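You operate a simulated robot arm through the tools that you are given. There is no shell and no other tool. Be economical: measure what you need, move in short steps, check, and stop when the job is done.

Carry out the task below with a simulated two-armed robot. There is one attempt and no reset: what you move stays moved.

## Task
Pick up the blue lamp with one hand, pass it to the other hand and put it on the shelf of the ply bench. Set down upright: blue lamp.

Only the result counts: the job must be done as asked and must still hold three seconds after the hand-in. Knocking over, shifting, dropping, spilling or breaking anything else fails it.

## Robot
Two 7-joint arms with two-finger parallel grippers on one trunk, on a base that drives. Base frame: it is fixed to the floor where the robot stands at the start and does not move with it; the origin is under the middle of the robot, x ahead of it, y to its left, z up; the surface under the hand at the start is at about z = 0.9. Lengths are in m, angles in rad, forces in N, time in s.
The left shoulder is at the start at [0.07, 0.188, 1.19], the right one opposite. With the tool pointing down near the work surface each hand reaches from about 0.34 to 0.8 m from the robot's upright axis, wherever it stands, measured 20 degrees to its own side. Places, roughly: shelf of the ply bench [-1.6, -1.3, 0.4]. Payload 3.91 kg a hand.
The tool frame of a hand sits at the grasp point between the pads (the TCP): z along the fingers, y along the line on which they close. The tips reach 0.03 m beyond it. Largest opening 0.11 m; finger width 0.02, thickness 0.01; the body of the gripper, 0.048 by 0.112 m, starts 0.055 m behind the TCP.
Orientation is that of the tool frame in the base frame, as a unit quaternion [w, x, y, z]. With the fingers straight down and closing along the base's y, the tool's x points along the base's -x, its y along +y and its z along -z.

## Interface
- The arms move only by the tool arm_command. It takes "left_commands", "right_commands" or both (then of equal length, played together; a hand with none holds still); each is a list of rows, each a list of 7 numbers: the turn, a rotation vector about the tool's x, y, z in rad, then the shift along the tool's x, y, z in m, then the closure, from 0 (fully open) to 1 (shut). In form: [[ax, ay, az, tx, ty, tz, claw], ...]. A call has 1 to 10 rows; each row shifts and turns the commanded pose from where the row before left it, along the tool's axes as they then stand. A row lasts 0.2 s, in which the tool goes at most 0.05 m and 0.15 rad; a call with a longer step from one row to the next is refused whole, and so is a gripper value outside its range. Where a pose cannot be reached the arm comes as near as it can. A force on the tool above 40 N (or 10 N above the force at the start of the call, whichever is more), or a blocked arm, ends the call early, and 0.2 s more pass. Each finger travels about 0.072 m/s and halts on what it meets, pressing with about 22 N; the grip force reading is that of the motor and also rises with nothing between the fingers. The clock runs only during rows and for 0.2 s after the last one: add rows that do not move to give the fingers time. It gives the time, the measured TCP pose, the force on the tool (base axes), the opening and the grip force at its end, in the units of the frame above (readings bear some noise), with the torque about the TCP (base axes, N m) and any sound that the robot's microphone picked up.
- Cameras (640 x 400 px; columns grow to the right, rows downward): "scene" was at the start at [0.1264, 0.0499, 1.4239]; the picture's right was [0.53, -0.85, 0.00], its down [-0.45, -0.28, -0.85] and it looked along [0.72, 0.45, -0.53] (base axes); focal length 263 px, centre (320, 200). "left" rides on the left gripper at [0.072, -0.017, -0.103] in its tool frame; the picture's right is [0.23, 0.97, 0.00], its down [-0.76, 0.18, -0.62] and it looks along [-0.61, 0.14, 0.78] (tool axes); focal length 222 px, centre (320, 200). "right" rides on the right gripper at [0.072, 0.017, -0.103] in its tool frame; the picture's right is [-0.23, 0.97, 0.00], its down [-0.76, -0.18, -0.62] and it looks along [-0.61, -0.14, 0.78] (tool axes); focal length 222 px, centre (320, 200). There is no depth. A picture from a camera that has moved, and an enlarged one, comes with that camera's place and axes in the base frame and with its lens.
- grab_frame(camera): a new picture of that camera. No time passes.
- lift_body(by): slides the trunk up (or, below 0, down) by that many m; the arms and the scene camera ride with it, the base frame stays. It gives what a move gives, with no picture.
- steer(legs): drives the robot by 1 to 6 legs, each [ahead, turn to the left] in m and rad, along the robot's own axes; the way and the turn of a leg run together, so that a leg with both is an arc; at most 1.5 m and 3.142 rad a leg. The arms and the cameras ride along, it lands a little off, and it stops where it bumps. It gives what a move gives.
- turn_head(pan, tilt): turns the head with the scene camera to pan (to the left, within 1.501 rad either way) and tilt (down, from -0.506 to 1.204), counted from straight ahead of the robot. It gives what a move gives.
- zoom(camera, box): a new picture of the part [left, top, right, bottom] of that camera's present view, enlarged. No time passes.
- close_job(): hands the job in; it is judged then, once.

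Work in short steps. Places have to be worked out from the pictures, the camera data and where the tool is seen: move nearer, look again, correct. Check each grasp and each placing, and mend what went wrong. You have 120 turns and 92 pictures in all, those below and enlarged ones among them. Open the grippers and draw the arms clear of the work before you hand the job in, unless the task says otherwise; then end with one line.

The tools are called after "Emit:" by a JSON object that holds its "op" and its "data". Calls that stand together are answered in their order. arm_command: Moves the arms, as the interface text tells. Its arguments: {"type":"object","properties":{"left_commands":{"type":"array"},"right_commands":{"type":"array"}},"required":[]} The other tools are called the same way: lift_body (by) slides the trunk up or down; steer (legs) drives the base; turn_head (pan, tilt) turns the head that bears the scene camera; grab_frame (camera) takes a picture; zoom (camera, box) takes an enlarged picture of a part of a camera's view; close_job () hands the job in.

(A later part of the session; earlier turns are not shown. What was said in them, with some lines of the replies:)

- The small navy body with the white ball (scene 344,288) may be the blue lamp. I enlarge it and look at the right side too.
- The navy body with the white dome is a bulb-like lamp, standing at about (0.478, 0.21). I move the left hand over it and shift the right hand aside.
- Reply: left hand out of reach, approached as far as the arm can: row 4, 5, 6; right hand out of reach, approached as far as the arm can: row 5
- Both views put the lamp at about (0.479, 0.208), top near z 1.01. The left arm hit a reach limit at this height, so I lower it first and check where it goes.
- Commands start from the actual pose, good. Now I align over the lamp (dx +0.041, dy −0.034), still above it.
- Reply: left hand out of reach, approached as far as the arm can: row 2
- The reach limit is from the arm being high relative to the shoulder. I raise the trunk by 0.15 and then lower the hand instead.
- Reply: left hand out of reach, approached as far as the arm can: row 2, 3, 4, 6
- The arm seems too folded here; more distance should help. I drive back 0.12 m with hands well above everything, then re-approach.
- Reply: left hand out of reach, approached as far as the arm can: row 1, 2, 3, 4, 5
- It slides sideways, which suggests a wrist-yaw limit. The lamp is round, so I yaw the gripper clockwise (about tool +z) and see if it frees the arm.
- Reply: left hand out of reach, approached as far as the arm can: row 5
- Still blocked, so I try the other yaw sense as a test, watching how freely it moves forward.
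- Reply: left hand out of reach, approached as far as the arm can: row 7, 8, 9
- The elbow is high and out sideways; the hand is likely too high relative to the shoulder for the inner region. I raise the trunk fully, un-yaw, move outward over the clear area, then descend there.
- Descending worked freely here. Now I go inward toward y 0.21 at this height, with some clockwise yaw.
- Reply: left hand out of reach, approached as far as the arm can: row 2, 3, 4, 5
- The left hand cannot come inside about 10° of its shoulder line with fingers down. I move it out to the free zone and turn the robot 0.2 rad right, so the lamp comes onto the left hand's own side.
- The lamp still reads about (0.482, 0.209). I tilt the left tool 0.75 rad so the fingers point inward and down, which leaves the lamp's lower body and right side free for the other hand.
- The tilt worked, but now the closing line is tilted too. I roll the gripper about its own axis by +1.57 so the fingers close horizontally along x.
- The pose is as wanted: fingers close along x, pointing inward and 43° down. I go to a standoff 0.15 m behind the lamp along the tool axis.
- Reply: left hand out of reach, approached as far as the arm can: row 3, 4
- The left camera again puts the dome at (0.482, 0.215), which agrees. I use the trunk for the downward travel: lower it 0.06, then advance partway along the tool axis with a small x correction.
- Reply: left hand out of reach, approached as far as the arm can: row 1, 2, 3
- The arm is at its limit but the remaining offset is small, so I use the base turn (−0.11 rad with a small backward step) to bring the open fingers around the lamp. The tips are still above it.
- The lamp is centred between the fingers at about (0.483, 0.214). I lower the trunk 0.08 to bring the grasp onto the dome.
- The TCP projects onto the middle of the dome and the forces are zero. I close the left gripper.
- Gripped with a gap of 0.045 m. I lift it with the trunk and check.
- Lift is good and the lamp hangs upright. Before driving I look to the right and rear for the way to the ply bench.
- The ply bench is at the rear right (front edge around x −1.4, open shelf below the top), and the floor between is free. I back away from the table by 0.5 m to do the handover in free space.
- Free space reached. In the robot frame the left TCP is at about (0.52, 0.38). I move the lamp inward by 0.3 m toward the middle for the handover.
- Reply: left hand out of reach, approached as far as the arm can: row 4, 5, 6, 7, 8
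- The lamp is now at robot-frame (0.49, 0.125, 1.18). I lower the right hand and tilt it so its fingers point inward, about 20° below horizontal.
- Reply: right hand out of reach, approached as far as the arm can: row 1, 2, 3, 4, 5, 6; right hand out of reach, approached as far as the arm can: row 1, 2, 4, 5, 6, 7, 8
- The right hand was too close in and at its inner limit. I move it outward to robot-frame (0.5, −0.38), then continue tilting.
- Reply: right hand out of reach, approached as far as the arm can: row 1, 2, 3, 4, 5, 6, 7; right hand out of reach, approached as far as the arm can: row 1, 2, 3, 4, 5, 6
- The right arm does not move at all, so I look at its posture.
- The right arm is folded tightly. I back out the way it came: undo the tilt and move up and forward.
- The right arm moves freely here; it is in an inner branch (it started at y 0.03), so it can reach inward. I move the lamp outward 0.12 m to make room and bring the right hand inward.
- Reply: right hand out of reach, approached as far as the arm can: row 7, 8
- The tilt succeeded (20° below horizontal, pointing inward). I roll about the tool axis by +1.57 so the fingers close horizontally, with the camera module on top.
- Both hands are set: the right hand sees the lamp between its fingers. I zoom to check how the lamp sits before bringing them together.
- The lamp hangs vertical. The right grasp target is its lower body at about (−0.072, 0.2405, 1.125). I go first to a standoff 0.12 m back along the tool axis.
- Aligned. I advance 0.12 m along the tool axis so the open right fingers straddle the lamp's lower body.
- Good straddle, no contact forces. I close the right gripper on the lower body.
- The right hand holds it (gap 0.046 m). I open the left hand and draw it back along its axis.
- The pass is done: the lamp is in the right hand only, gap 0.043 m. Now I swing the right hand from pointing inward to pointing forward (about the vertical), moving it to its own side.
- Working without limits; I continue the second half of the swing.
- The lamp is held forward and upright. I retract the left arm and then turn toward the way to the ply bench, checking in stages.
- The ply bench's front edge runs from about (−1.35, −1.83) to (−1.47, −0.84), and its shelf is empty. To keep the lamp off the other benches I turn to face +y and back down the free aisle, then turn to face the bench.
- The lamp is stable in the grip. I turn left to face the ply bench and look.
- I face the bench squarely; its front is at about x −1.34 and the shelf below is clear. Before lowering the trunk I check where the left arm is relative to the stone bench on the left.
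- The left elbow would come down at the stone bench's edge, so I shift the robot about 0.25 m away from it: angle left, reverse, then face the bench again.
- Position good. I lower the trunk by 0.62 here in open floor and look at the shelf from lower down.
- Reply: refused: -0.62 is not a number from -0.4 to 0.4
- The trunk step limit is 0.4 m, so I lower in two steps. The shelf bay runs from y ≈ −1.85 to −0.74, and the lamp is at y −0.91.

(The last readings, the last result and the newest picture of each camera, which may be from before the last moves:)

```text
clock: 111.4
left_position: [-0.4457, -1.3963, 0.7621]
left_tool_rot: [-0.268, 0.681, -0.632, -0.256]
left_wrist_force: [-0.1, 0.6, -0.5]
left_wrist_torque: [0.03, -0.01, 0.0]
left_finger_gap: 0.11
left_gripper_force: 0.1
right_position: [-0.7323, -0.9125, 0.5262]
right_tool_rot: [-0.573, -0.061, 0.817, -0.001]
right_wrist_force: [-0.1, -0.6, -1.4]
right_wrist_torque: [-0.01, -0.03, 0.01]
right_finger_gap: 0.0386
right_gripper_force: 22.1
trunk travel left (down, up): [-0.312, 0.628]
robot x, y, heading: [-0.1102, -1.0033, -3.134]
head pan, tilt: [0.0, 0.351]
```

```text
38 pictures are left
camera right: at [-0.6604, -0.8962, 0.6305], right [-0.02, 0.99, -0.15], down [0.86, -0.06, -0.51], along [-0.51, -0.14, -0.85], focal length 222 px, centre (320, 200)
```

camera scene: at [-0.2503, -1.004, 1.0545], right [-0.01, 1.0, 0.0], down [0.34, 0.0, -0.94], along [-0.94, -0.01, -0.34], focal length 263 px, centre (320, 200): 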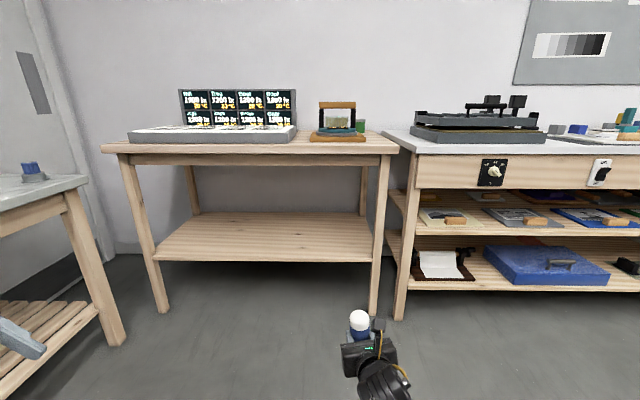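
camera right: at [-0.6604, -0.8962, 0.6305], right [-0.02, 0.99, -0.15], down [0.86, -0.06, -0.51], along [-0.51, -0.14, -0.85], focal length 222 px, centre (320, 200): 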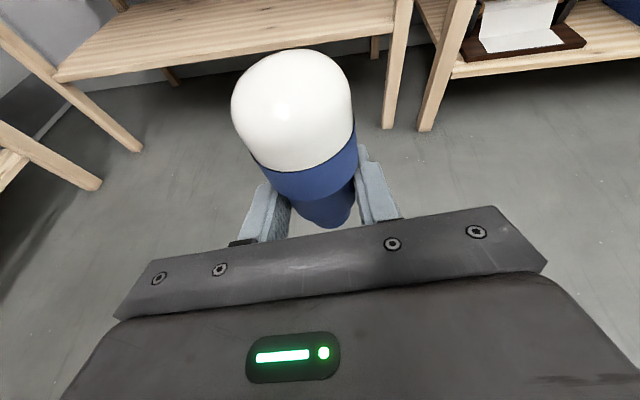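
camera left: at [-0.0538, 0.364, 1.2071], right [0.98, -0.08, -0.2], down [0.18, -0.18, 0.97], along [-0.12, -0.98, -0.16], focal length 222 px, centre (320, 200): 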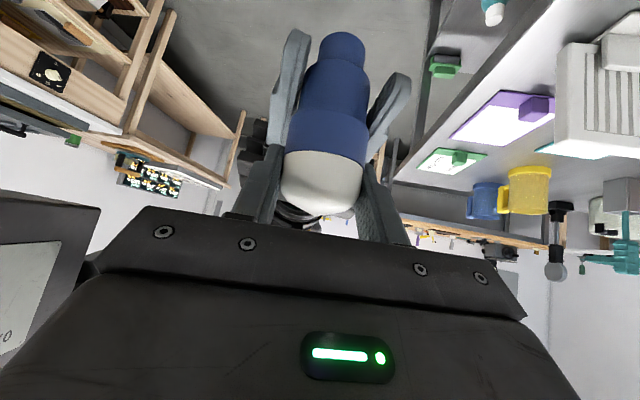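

I zoom on the shelf edge to measure its height better.

Emit:
{"op": "zoom", "data": {"camera": "scene", "box": [300, 200, 400, 330]}}

```text
3.08 times, centred on (350, 265) of scene
camera zoom: at [-0.2503, -1.004, 1.0545], right [-0.01, 1.0, 0.0], down [0.34, 0.0, -0.94], along [-0.94, -0.01, -0.34], focal length 808 px, centre (228, 0)
```

zoom: 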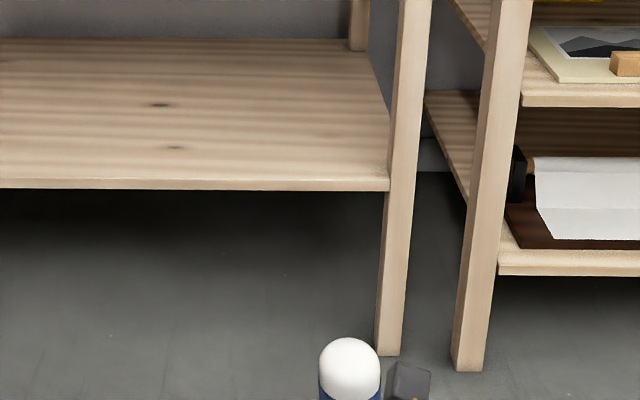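

The shelf top is at about z 0.345, with its front edge at x ≈ −1.36. I correct the small roll (0.073 rad), shift the hand 0.1 m left away from the bench leg, and look for the lamp's pitch from the left hand's camera.

Emit:
{"op": "arm_command", "data": {"right_commands": [[0, 0, 0.073, 0, 0, 0, 1], [0, 0, 0, 0, -0.035, 0, 1], [0, 0, 0, 0, -0.035, 0, 1], [0, 0, 0, 0, -0.03, 0, 1], [0, 0, 0, 0, 0, 0, 1]]}}

Emit:
{"op": "grab_frame", "data": {"camera": "left"}}

Emit:
{"op": "grab_frame", "data": {"camera": "right"}}

```text
clock: 112.6
left_position: [-0.445, -1.3963, 0.762]
left_tool_rot: [-0.269, 0.681, -0.631, -0.255]
left_wrist_force: [0.2, 0.8, 1.0]
left_wrist_torque: [-0.05, 0.03, 0.05]
left_finger_gap: 0.1099
left_gripper_force: 0.1
right_position: [-0.7241, -1.0116, 0.5249]
right_tool_rot: [-0.573, -0.031, 0.819, -0.022]
right_wrist_force: [0.2, -0.3, -1.0]
right_wrist_torque: [-0.02, -0.02, 0.01]
right_finger_gap: 0.0384
right_gripper_force: 22.5
trunk travel left (down, up): [-0.312, 0.628]
robot x, y, heading: [-0.1091, -1.0075, -3.137]
head pan, tilt: [0.0, 0.351]
```

```text
36 pictures are left
camera left: at [-0.4214, -1.5188, 0.7886], right [-0.95, -0.22, -0.2], down [-0.23, 0.11, 0.97], along [-0.19, 0.97, -0.16], focal length 222 px, centre (320, 200)
```

left: 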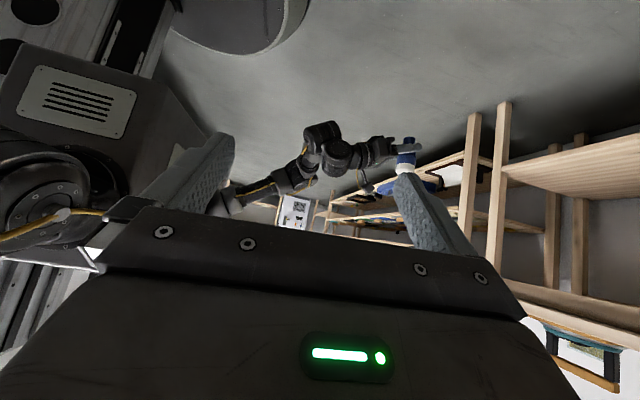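

```text
35 pictures are left
camera right: at [-0.6533, -0.9904, 0.6295], right [0.0, 0.98, -0.21], down [0.86, -0.11, -0.5], along [-0.51, -0.18, -0.84], focal length 222 px, centre (320, 200)
```

right: 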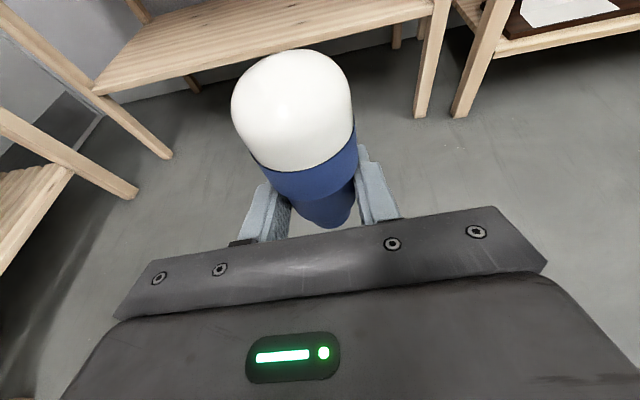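

The left camera shows the lamp from the side. I enlarge it to judge its pitch and the grip height.

Emit:
{"op": "zoom", "data": {"camera": "left", "box": [370, 120, 440, 190]}}

```text
5.71 times, centred on (405, 155) of left
camera zoom: at [-0.4214, -1.5188, 0.7886], right [-0.95, -0.22, -0.2], down [-0.23, 0.11, 0.97], along [-0.19, 0.97, -0.16], focal length 1269 px, centre (-166, 457)
```

zoom: 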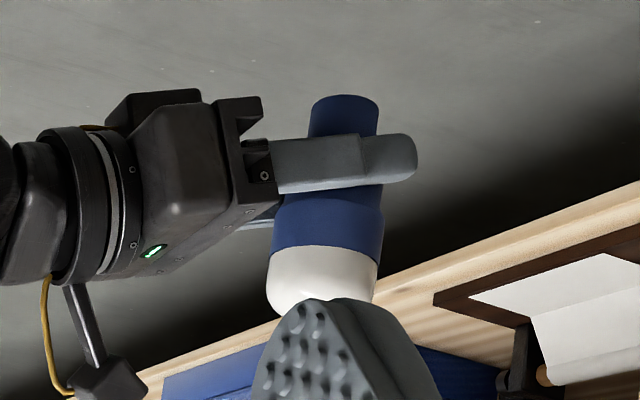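

The lamp leans only about 2° forward, and its base is 0.041 m below the TCP. I correct that with a 0.033 rad pitch, then drive ahead so it passes over the shelf with about 0.14 m clearance.

Emit:
{"op": "arm_command", "data": {"right_commands": [[0, 0.033, 0, 0, 0, 0, 1], [0, 0, 0, 0, 0, 0, 1]]}}

Emit:
{"op": "steer", "data": {"legs": [[0.5, 0]]}}

Emit:
{"op": "turn_head", "data": {"pan": 0.0, "tilt": 0.6}}

Emit:
{"op": "grab_frame", "data": {"camera": "scene"}}

Emit:
{"op": "grab_frame", "data": {"camera": "right"}}

```text
clock: 113.2
left_position: [-0.4461, -1.3969, 0.7614]
left_tool_rot: [-0.268, 0.681, -0.632, -0.255]
left_wrist_force: [-0.8, -0.7, 0.3]
left_wrist_torque: [-0.01, -0.01, -0.01]
left_finger_gap: 0.1101
left_gripper_force: 0.1
right_position: [-0.7237, -1.011, 0.5254]
right_tool_rot: [-0.586, -0.031, 0.81, -0.022]
right_wrist_force: [-0.5, -0.5, -0.5]
right_wrist_torque: [-0.02, 0.02, 0.01]
right_finger_gap: 0.0386
right_gripper_force: 22.1
trunk travel left (down, up): [-0.312, 0.628]
robot x, y, heading: [-0.1111, -1.0061, -3.13]
head pan, tilt: [0.0, 0.351]
```

```text
clock: 116.2
left_position: [-0.9475, -1.4016, 0.7617]
left_tool_rot: [-0.268, 0.682, -0.631, -0.255]
left_wrist_force: [0.2, -0.8, -0.4]
left_wrist_torque: [0.0, 0.01, 0.02]
left_finger_gap: 0.1103
left_gripper_force: 0.2
right_position: [-1.2259, -1.0176, 0.5261]
right_tool_rot: [-0.586, -0.032, 0.809, -0.023]
right_wrist_force: [-1.0, 0.1, -0.6]
right_wrist_torque: [-0.01, 0.0, -0.02]
right_finger_gap: 0.0383
right_gripper_force: 21.9
trunk travel left (down, up): [-0.312, 0.628]
robot x, y, heading: [-0.608, -1.0086, -3.128]
head pan, tilt: [0.0, 0.351]
```

```text
clock: 117.0
left_position: [-0.9471, -1.4011, 0.762]
left_tool_rot: [-0.267, 0.683, -0.63, -0.255]
left_wrist_force: [-1.0, 0.1, -0.7]
left_wrist_torque: [-0.02, 0.0, 0.07]
left_finger_gap: 0.1099
left_gripper_force: 0.1
right_position: [-1.2266, -1.0177, 0.5259]
right_tool_rot: [-0.586, -0.031, 0.809, -0.022]
right_wrist_force: [0.2, -0.1, -1.6]
right_wrist_torque: [0.02, 0.01, 0.02]
right_finger_gap: 0.0384
right_gripper_force: 21.9
trunk travel left (down, up): [-0.312, 0.628]
robot x, y, heading: [-0.6109, -1.0097, -3.131]
head pan, tilt: [0.0, 0.6]
```

```text
33 pictures are left
camera scene: at [-0.7478, -1.0087, 1.0317], right [-0.01, 1.0, 0.0], down [0.56, 0.01, -0.83], along [-0.83, -0.01, -0.56], focal length 263 px, centre (320, 200)
```

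scene: 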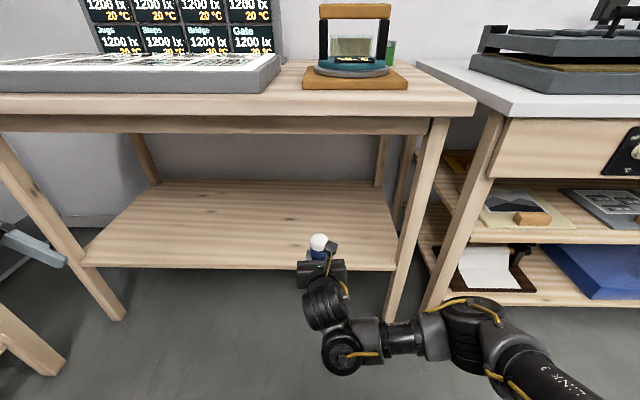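

```text
32 pictures are left
camera right: at [-1.152, -0.9955, 0.627], right [0.0, 0.98, -0.22], down [0.84, -0.11, -0.53], along [-0.54, -0.18, -0.82], focal length 222 px, centre (320, 200)
```

right: 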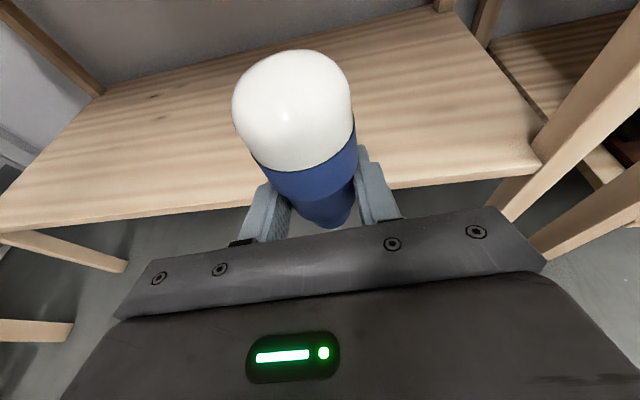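

The shelf edge is at x ≈ −1.345, z ≈ 0.35. I drive ahead 0.22 m so the lamp is about 0.10 m inside the edge.

Emit:
{"op": "steer", "data": {"legs": [[0.22, 0]]}}

Emit:
{"op": "grab_frame", "data": {"camera": "scene"}}

Emit:
{"op": "grab_frame", "data": {"camera": "left"}}

```text
clock: 118.7
left_position: [-1.1666, -1.4023, 0.7613]
left_tool_rot: [-0.267, 0.683, -0.631, -0.255]
left_wrist_force: [-0.7, 0.1, -0.3]
left_wrist_torque: [-0.01, 0.01, -0.01]
left_finger_gap: 0.11
left_gripper_force: 0.2
right_position: [-1.4458, -1.0192, 0.5257]
right_tool_rot: [-0.585, -0.032, 0.81, -0.023]
right_wrist_force: [-0.8, -0.1, -0.7]
right_wrist_torque: [-0.01, -0.03, -0.01]
right_finger_gap: 0.0385
right_gripper_force: 21.8
trunk travel left (down, up): [-0.312, 0.628]
robot x, y, heading: [-0.8308, -1.0091, -3.136]
head pan, tilt: [0.0, 0.6]
```

```text
31 pictures are left
camera scene: at [-0.9684, -1.0106, 1.0315], right [-0.01, 1.0, 0.0], down [0.57, 0.01, -0.82], along [-0.82, -0.01, -0.57], focal length 263 px, centre (320, 200)
```

scene: 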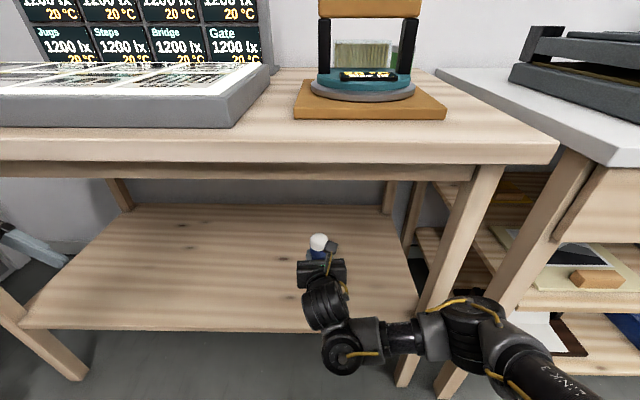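

```text
30 pictures are left
camera left: at [-1.1434, -1.5255, 0.7883], right [-0.95, -0.22, -0.2], down [-0.23, 0.11, 0.97], along [-0.19, 0.97, -0.16], focal length 222 px, centre (320, 200)
```

left: 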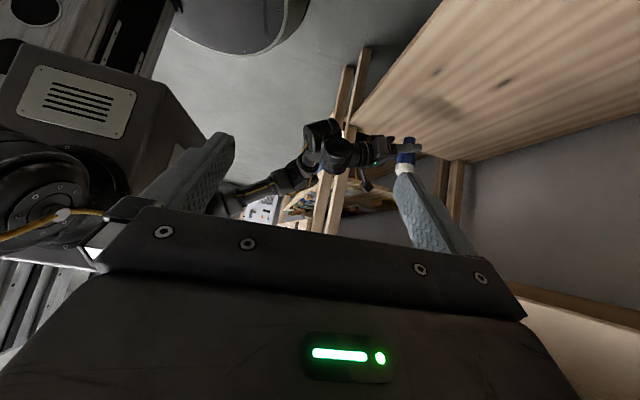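

Everything is clear and the lamp is over the shelf. I lower the trunk 0.115 m and view from the side.

Emit:
{"op": "lift_body", "data": {"by": -0.115}}

Emit:
{"op": "zoom", "data": {"camera": "left", "box": [370, 90, 450, 190]}}

Emit:
{"op": "grab_frame", "data": {"camera": "right"}}

```text
clock: 120.1
left_position: [-1.1671, -1.4025, 0.6474]
left_tool_rot: [-0.268, 0.682, -0.631, -0.255]
left_wrist_force: [0.0, -0.2, 1.0]
left_wrist_torque: [-0.02, 0.04, -0.02]
left_finger_gap: 0.1101
left_gripper_force: 0.1
right_position: [-1.4451, -1.0191, 0.4121]
right_tool_rot: [-0.586, -0.03, 0.809, -0.021]
right_wrist_force: [0.0, -0.7, -1.2]
right_wrist_torque: [0.0, -0.02, 0.02]
right_finger_gap: 0.0384
right_gripper_force: 21.4
trunk travel left (down, up): [-0.197, 0.743]
robot x, y, heading: [-0.8307, -1.0133, -3.133]
head pan, tilt: [0.0, 0.6]
```

```text
4.00 times, centred on (410, 140) of left
camera zoom: at [-1.1429, -1.5254, 0.6737], right [-0.95, -0.22, -0.2], down [-0.23, 0.11, 0.97], along [-0.19, 0.97, -0.16], focal length 888 px, centre (-40, 440)
```

zoom: 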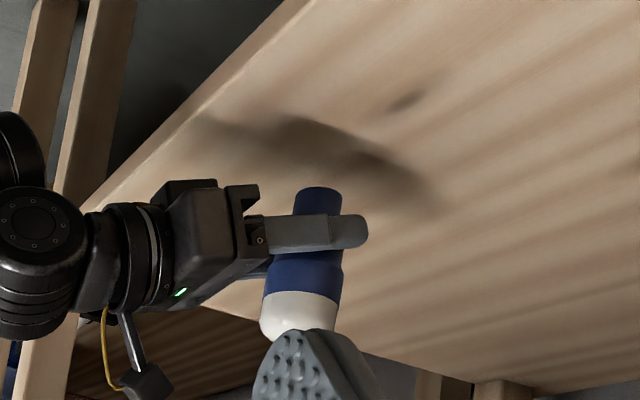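

```text
28 pictures are left
camera right: at [-1.372, -0.9969, 0.5121], right [0.0, 0.98, -0.22], down [0.84, -0.11, -0.53], along [-0.54, -0.18, -0.82], focal length 222 px, centre (320, 200)
```

right: 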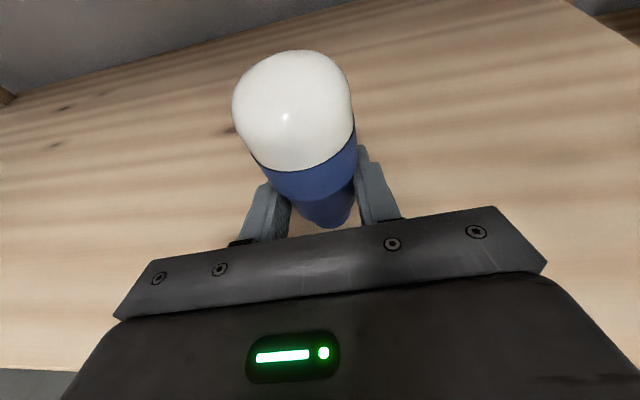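

The lamp is upright in both views, with its base about 0.02 m above the shelf. I lower in small steps, watching the force.

Emit:
{"op": "arm_command", "data": {"right_commands": [[0, 0, 0, -0.0038, 0, 0.00124, 1], [0, 0, 0, -0.0038, 0, 0.00124, 1], [0, 0, 0, -0.0038, 0, 0.00124, 1], [0, 0, 0, -0.0019, 0, 0.00062, 1]]}}

Emit:
{"op": "zoom", "data": {"camera": "left", "box": [385, 110, 435, 190]}}

```text
clock: 121.1
left_position: [-1.1676, -1.403, 0.6462]
left_tool_rot: [-0.268, 0.682, -0.631, -0.256]
left_wrist_force: [0.9, 0.4, -0.2]
left_wrist_torque: [-0.04, -0.02, -0.01]
left_finger_gap: 0.1099
left_gripper_force: 0.1
right_position: [-1.4465, -1.0189, 0.3964]
right_tool_rot: [-0.586, -0.031, 0.809, -0.022]
right_wrist_force: [-0.3, -0.5, -0.9]
right_wrist_torque: [0.01, -0.01, 0.0]
right_finger_gap: 0.0384
right_gripper_force: 21.6
trunk travel left (down, up): [-0.197, 0.743]
robot x, y, heading: [-0.8325, -1.0098, -3.13]
head pan, tilt: [0.0, 0.6]
```

```text
5.00 times, centred on (410, 150) of left
camera zoom: at [-1.143, -1.5255, 0.6736], right [-0.95, -0.22, -0.2], down [-0.23, 0.11, 0.97], along [-0.19, 0.97, -0.16], focal length 1111 px, centre (-130, 450)
```

zoom: 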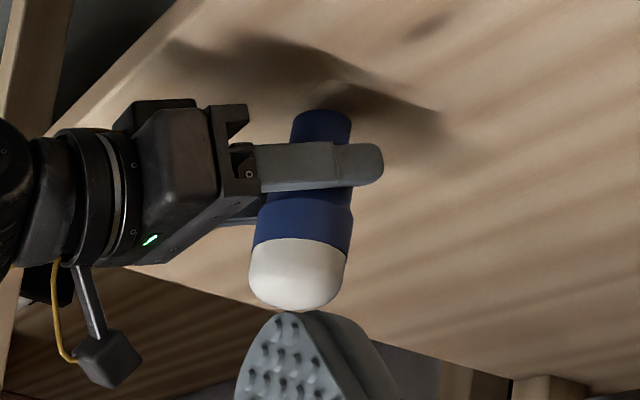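

No contact yet (z 0.396); the shadow is closing on the base. I continue with finer steps.

Emit:
{"op": "arm_command", "data": {"right_commands": [[0, 0, 0, -0.0019, 0, 0.00062, 1], [0, 0, 0, -0.0019, 0, 0.00062, 1], [0, 0, 0, 0, 0, 0, 1]]}}

Emit:
{"op": "arm_command", "data": {"right_commands": [[0, 0, 0, -0.0019, 0, 0.00062, 1], [0, 0, 0, 0, 0, 0, 1]]}}

```text
clock: 121.9
left_position: [-1.1675, -1.4024, 0.6469]
left_tool_rot: [-0.269, 0.681, -0.632, -0.254]
left_wrist_force: [0.1, 0.4, -0.3]
left_wrist_torque: [0.0, 0.02, 0.03]
left_finger_gap: 0.1098
left_gripper_force: 0.0
right_position: [-1.4444, -1.0195, 0.3922]
right_tool_rot: [-0.586, -0.031, 0.81, -0.023]
right_wrist_force: [0.1, 0.0, -0.6]
right_wrist_torque: [0.0, -0.01, -0.01]
right_finger_gap: 0.0384
right_gripper_force: 22.0
trunk travel left (down, up): [-0.197, 0.743]
robot x, y, heading: [-0.8265, -1.0117, -3.133]
head pan, tilt: [0.0, 0.6]
```

```text
clock: 122.5
left_position: [-1.1682, -1.4044, 0.6463]
left_tool_rot: [-0.268, 0.682, -0.631, -0.256]
left_wrist_force: [-0.2, -0.1, -0.7]
left_wrist_torque: [-0.01, -0.03, -0.01]
left_finger_gap: 0.1099
left_gripper_force: 0.0
right_position: [-1.4469, -1.0185, 0.3909]
right_tool_rot: [-0.586, -0.031, 0.81, -0.023]
right_wrist_force: [0.3, -0.1, -1.0]
right_wrist_torque: [-0.01, 0.02, 0.03]
right_finger_gap: 0.0386
right_gripper_force: 22.3
trunk travel left (down, up): [-0.197, 0.743]
robot x, y, heading: [-0.8259, -1.0105, -3.137]
head pan, tilt: [0.0, 0.6]
```

Still no contact; I continue in 2 mm steps.

Emit:
{"op": "arm_command", "data": {"right_commands": [[0, 0, 0, -0.0019, 0, 0.00062, 1], [0, 0, 0, -0.0019, 0, 0.00062, 1], [0, 0, 0, 0, 0, 0, 1]]}}

Emit:
{"op": "arm_command", "data": {"right_commands": [[0, 0, 0, -0.0019, 0, 0.00062, 1], [0, 0, 0, 0, 0, 0, 1]]}}

Emit:
{"op": "zoom", "data": {"camera": "left", "box": [385, 110, 435, 190]}}

```text
clock: 123.3
left_position: [-1.1679, -1.4039, 0.6477]
left_tool_rot: [-0.267, 0.682, -0.631, -0.256]
left_wrist_force: [0.1, 0.2, -0.3]
left_wrist_torque: [0.02, -0.03, -0.03]
left_finger_gap: 0.1101
left_gripper_force: 0.1
right_position: [-1.4459, -1.0187, 0.3883]
right_tool_rot: [-0.587, -0.03, 0.809, -0.023]
right_wrist_force: [-1.7, -0.2, 9.4]
right_wrist_torque: [0.01, -0.04, -0.03]
right_finger_gap: 0.0384
right_gripper_force: 22.5
trunk travel left (down, up): [-0.197, 0.743]
robot x, y, heading: [-0.8331, -1.013, -3.131]
head pan, tilt: [0.0, 0.6]
```

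```text
clock: 123.9
left_position: [-1.1665, -1.4032, 0.6481]
left_tool_rot: [-0.268, 0.681, -0.632, -0.255]
left_wrist_force: [0.0, 0.4, -0.1]
left_wrist_torque: [0.02, -0.02, -0.01]
left_finger_gap: 0.1101
left_gripper_force: 0.1
right_position: [-1.4456, -1.0178, 0.387]
right_tool_rot: [-0.588, -0.031, 0.808, -0.023]
right_wrist_force: [-3.7, 0.7, 16.0]
right_wrist_torque: [0.02, 0.05, 0.0]
right_finger_gap: 0.0387
right_gripper_force: 22.0
trunk travel left (down, up): [-0.197, 0.743]
robot x, y, heading: [-0.8313, -1.0101, -3.138]
head pan, tilt: [0.0, 0.6]
```

```text
5.00 times, centred on (410, 150) of left
camera zoom: at [-1.1421, -1.5254, 0.6743], right [-0.95, -0.22, -0.2], down [-0.23, 0.11, 0.97], along [-0.19, 0.97, -0.16], focal length 1111 px, centre (-130, 450)
```

zoom: 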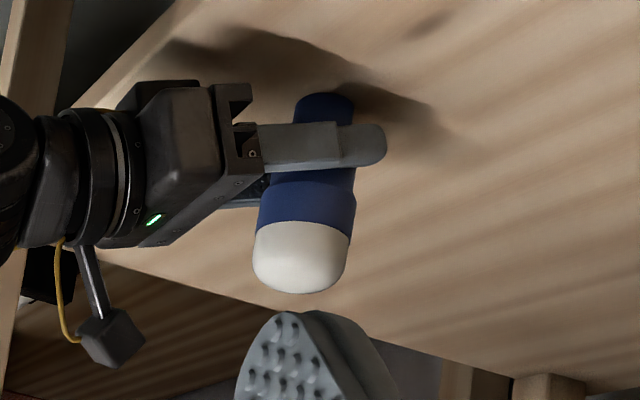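

Contact is firm at z ≈ 0.388 (16 N). I ease up 2 mm to relax the load, then open the gripper gradually.

Emit:
{"op": "arm_command", "data": {"right_commands": [[0, 0, 0, 0.0019, 0, -0.00062, 1], [0, 0, 0, 0, 0, 0, 1]]}}

Emit:
{"op": "arm_command", "data": {"right_commands": [[0, 0, 0, 0, 0, 0, 0.62], [0, 0, 0, 0, 0, 0, 0.55], [0, 0, 0, 0, 0, 0, 0.45], [0, 0, 0, 0, 0, 0, 0.3], [0, 0, 0, 0, 0, 0, 0], [0, 0, 0, 0, 0, 0, 0], [0, 0, 0, 0, 0, 0, 0]]}}

Emit:
{"op": "zoom", "data": {"camera": "left", "box": [385, 110, 435, 190]}}

Emit:
{"op": "grab_frame", "data": {"camera": "right"}}

```text
clock: 124.5
left_position: [-1.1674, -1.4032, 0.6474]
left_tool_rot: [-0.268, 0.682, -0.631, -0.255]
left_wrist_force: [0.9, -0.4, 0.1]
left_wrist_torque: [-0.01, -0.01, -0.01]
left_finger_gap: 0.1101
left_gripper_force: 0.0
right_position: [-1.4449, -1.0178, 0.3865]
right_tool_rot: [-0.586, -0.031, 0.81, -0.023]
right_wrist_force: [-3.1, -0.6, 8.4]
right_wrist_torque: [0.03, 0.07, 0.02]
right_finger_gap: 0.0383
right_gripper_force: 22.0
trunk travel left (down, up): [-0.197, 0.743]
robot x, y, heading: [-0.8281, -1.0104, -3.133]
head pan, tilt: [0.0, 0.6]
```

```text
clock: 126.1
left_position: [-1.1681, -1.4024, 0.6464]
left_tool_rot: [-0.267, 0.682, -0.631, -0.255]
left_wrist_force: [1.4, -0.3, -0.3]
left_wrist_torque: [-0.01, 0.01, 0.01]
left_finger_gap: 0.1097
left_gripper_force: 0.1
right_position: [-1.4456, -1.0181, 0.3873]
right_tool_rot: [-0.587, -0.031, 0.809, -0.023]
right_wrist_force: [-0.3, 0.1, 1.5]
right_wrist_torque: [-0.01, 0.0, -0.02]
right_finger_gap: 0.1098
right_gripper_force: 0.1
trunk travel left (down, up): [-0.197, 0.743]
robot x, y, heading: [-0.8303, -1.0158, -3.132]
head pan, tilt: [0.0, 0.6]
```

```text
5.00 times, centred on (410, 150) of left
camera zoom: at [-1.143, -1.5255, 0.6736], right [-0.95, -0.22, -0.2], down [-0.23, 0.11, 0.97], along [-0.19, 0.97, -0.16], focal length 1111 px, centre (-130, 450)
```

zoom: 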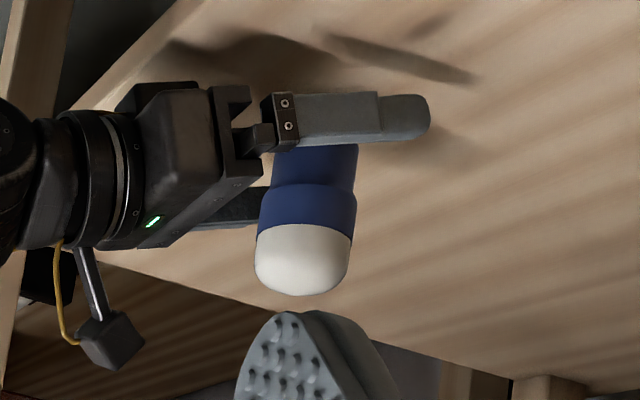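

```text
24 pictures are left
camera right: at [-1.3716, -0.997, 0.4884], right [0.0, 0.98, -0.22], down [0.84, -0.11, -0.53], along [-0.54, -0.18, -0.82], focal length 222 px, centre (320, 200)
```

right: 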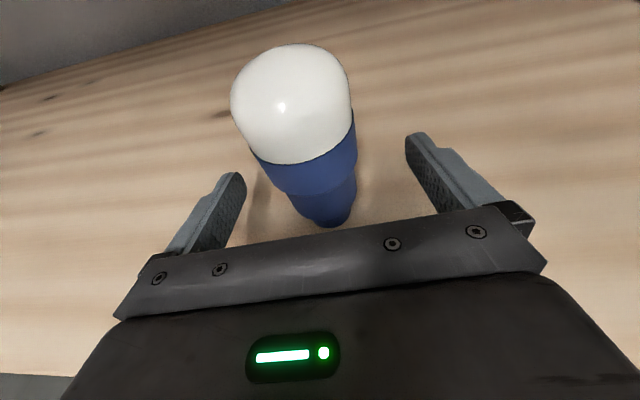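

The lamp stands free and upright. I draw the right hand straight back along its axis, then back the robot away.

Emit:
{"op": "arm_command", "data": {"right_commands": [[0, 0, 0, 0, 0, -0.02, 0], [0, 0, 0, 0, 0, -0.03, 0], [0, 0, 0, 0, 0, -0.03, 0], [0, 0, 0, 0, 0, -0.03, 0]]}}

Emit:
{"op": "grab_frame", "data": {"camera": "right"}}

```text
clock: 127.1
left_position: [-1.1667, -1.4028, 0.6473]
left_tool_rot: [-0.268, 0.682, -0.631, -0.255]
left_wrist_force: [0.5, 0.3, 0.7]
left_wrist_torque: [-0.01, 0.01, -0.04]
left_finger_gap: 0.1101
left_gripper_force: 0.1
right_position: [-1.4195, -1.0145, 0.386]
right_tool_rot: [-0.586, -0.032, 0.81, -0.024]
right_wrist_force: [-0.4, 0.3, 1.4]
right_wrist_torque: [0.01, -0.01, 0.0]
right_finger_gap: 0.11
right_gripper_force: 0.1
right hand out of reach, approached as far as the arm can: row 2, 3, 4
trunk travel left (down, up): [-0.197, 0.743]
robot x, y, heading: [-0.8334, -1.0142, -3.133]
head pan, tilt: [0.0, 0.6]
```

```text
23 pictures are left
camera right: at [-1.3457, -0.9928, 0.4872], right [-0.01, 0.98, -0.22], down [0.84, -0.11, -0.53], along [-0.54, -0.19, -0.82], focal length 222 px, centre (320, 200)
```

right: 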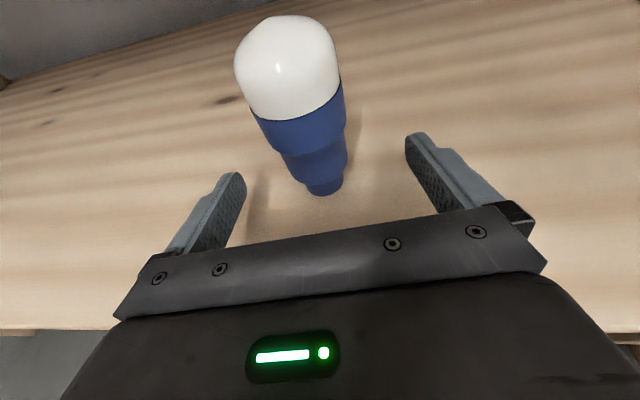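

The arm is at its limit, so I back the base out straight; the fingers clear the lamp on both sides.

Emit:
{"op": "steer", "data": {"legs": [[-0.4, 0]]}}

Emit:
{"op": "grab_frame", "data": {"camera": "scene"}}

Emit:
{"op": "zoom", "data": {"camera": "scene", "box": [260, 180, 380, 280]}}

Emit:
{"op": "grab_frame", "data": {"camera": "right"}}

```text
clock: 129.6
left_position: [-0.7628, -1.3998, 0.646]
left_tool_rot: [-0.268, 0.682, -0.63, -0.255]
left_wrist_force: [0.8, 0.8, 0.7]
left_wrist_torque: [0.01, -0.03, 0.01]
left_finger_gap: 0.1099
left_gripper_force: 0.1
right_position: [-1.0172, -1.0104, 0.3851]
right_tool_rot: [-0.586, -0.032, 0.809, -0.024]
right_wrist_force: [0.4, 0.5, 0.3]
right_wrist_torque: [-0.01, -0.02, -0.02]
right_finger_gap: 0.1102
right_gripper_force: 0.1
trunk travel left (down, up): [-0.197, 0.743]
robot x, y, heading: [-0.4264, -1.0084, -3.129]
head pan, tilt: [0.0, 0.6]
```

```text
22 pictures are left
camera scene: at [-0.5649, -1.007, 0.9167], right [-0.01, 1.0, 0.0], down [0.56, 0.01, -0.83], along [-0.82, -0.01, -0.56], focal length 263 px, centre (320, 200)
```

scene: 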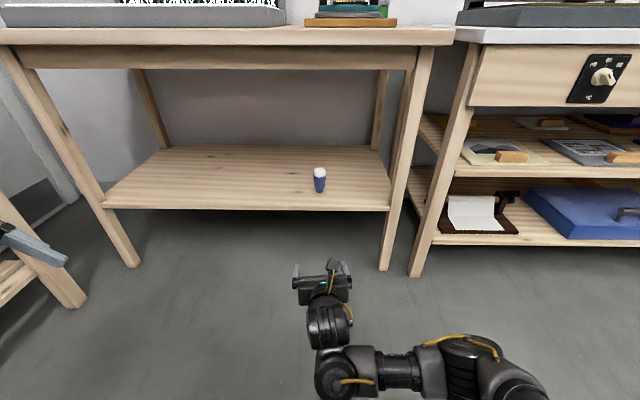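

```text
4.00 times, centred on (320, 230) of scene
camera zoom: at [-0.5649, -1.007, 0.9167], right [-0.01, 1.0, 0.0], down [0.56, 0.01, -0.83], along [-0.82, -0.01, -0.56], focal length 1051 px, centre (320, 80)
```

zoom: 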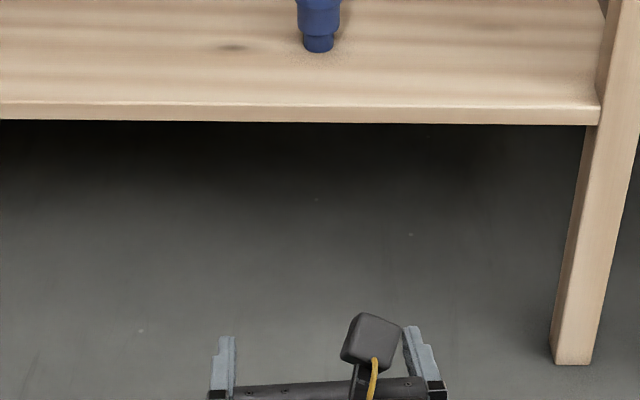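

```text
20 pictures are left
camera right: at [-0.943, -0.9899, 0.4874], right [-0.01, 0.98, -0.22], down [0.84, -0.11, -0.53], along [-0.54, -0.19, -0.82], focal length 222 px, centre (320, 200)
```

right: 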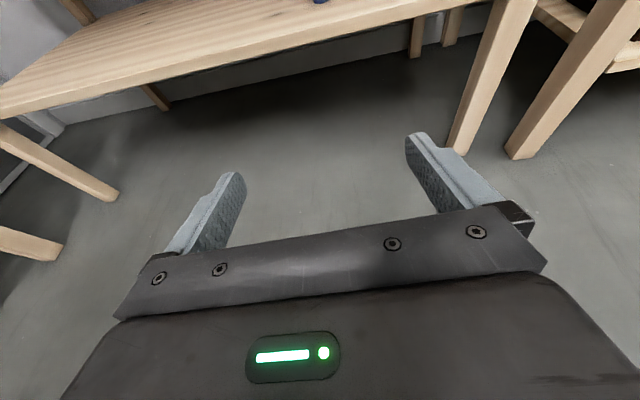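

The lamp stands upright on the ply bench's shelf, both grippers are open and the arms are clear. I hand the job in.

Emit:
{"op": "close_job", "data": {}}

```text
The job is handed in.
```

The blue lamp was picked up with the left hand, passed to the right, and now stands upright on the shelf of the ply bench; both hands are open and clear, and I saw nothing else moved.
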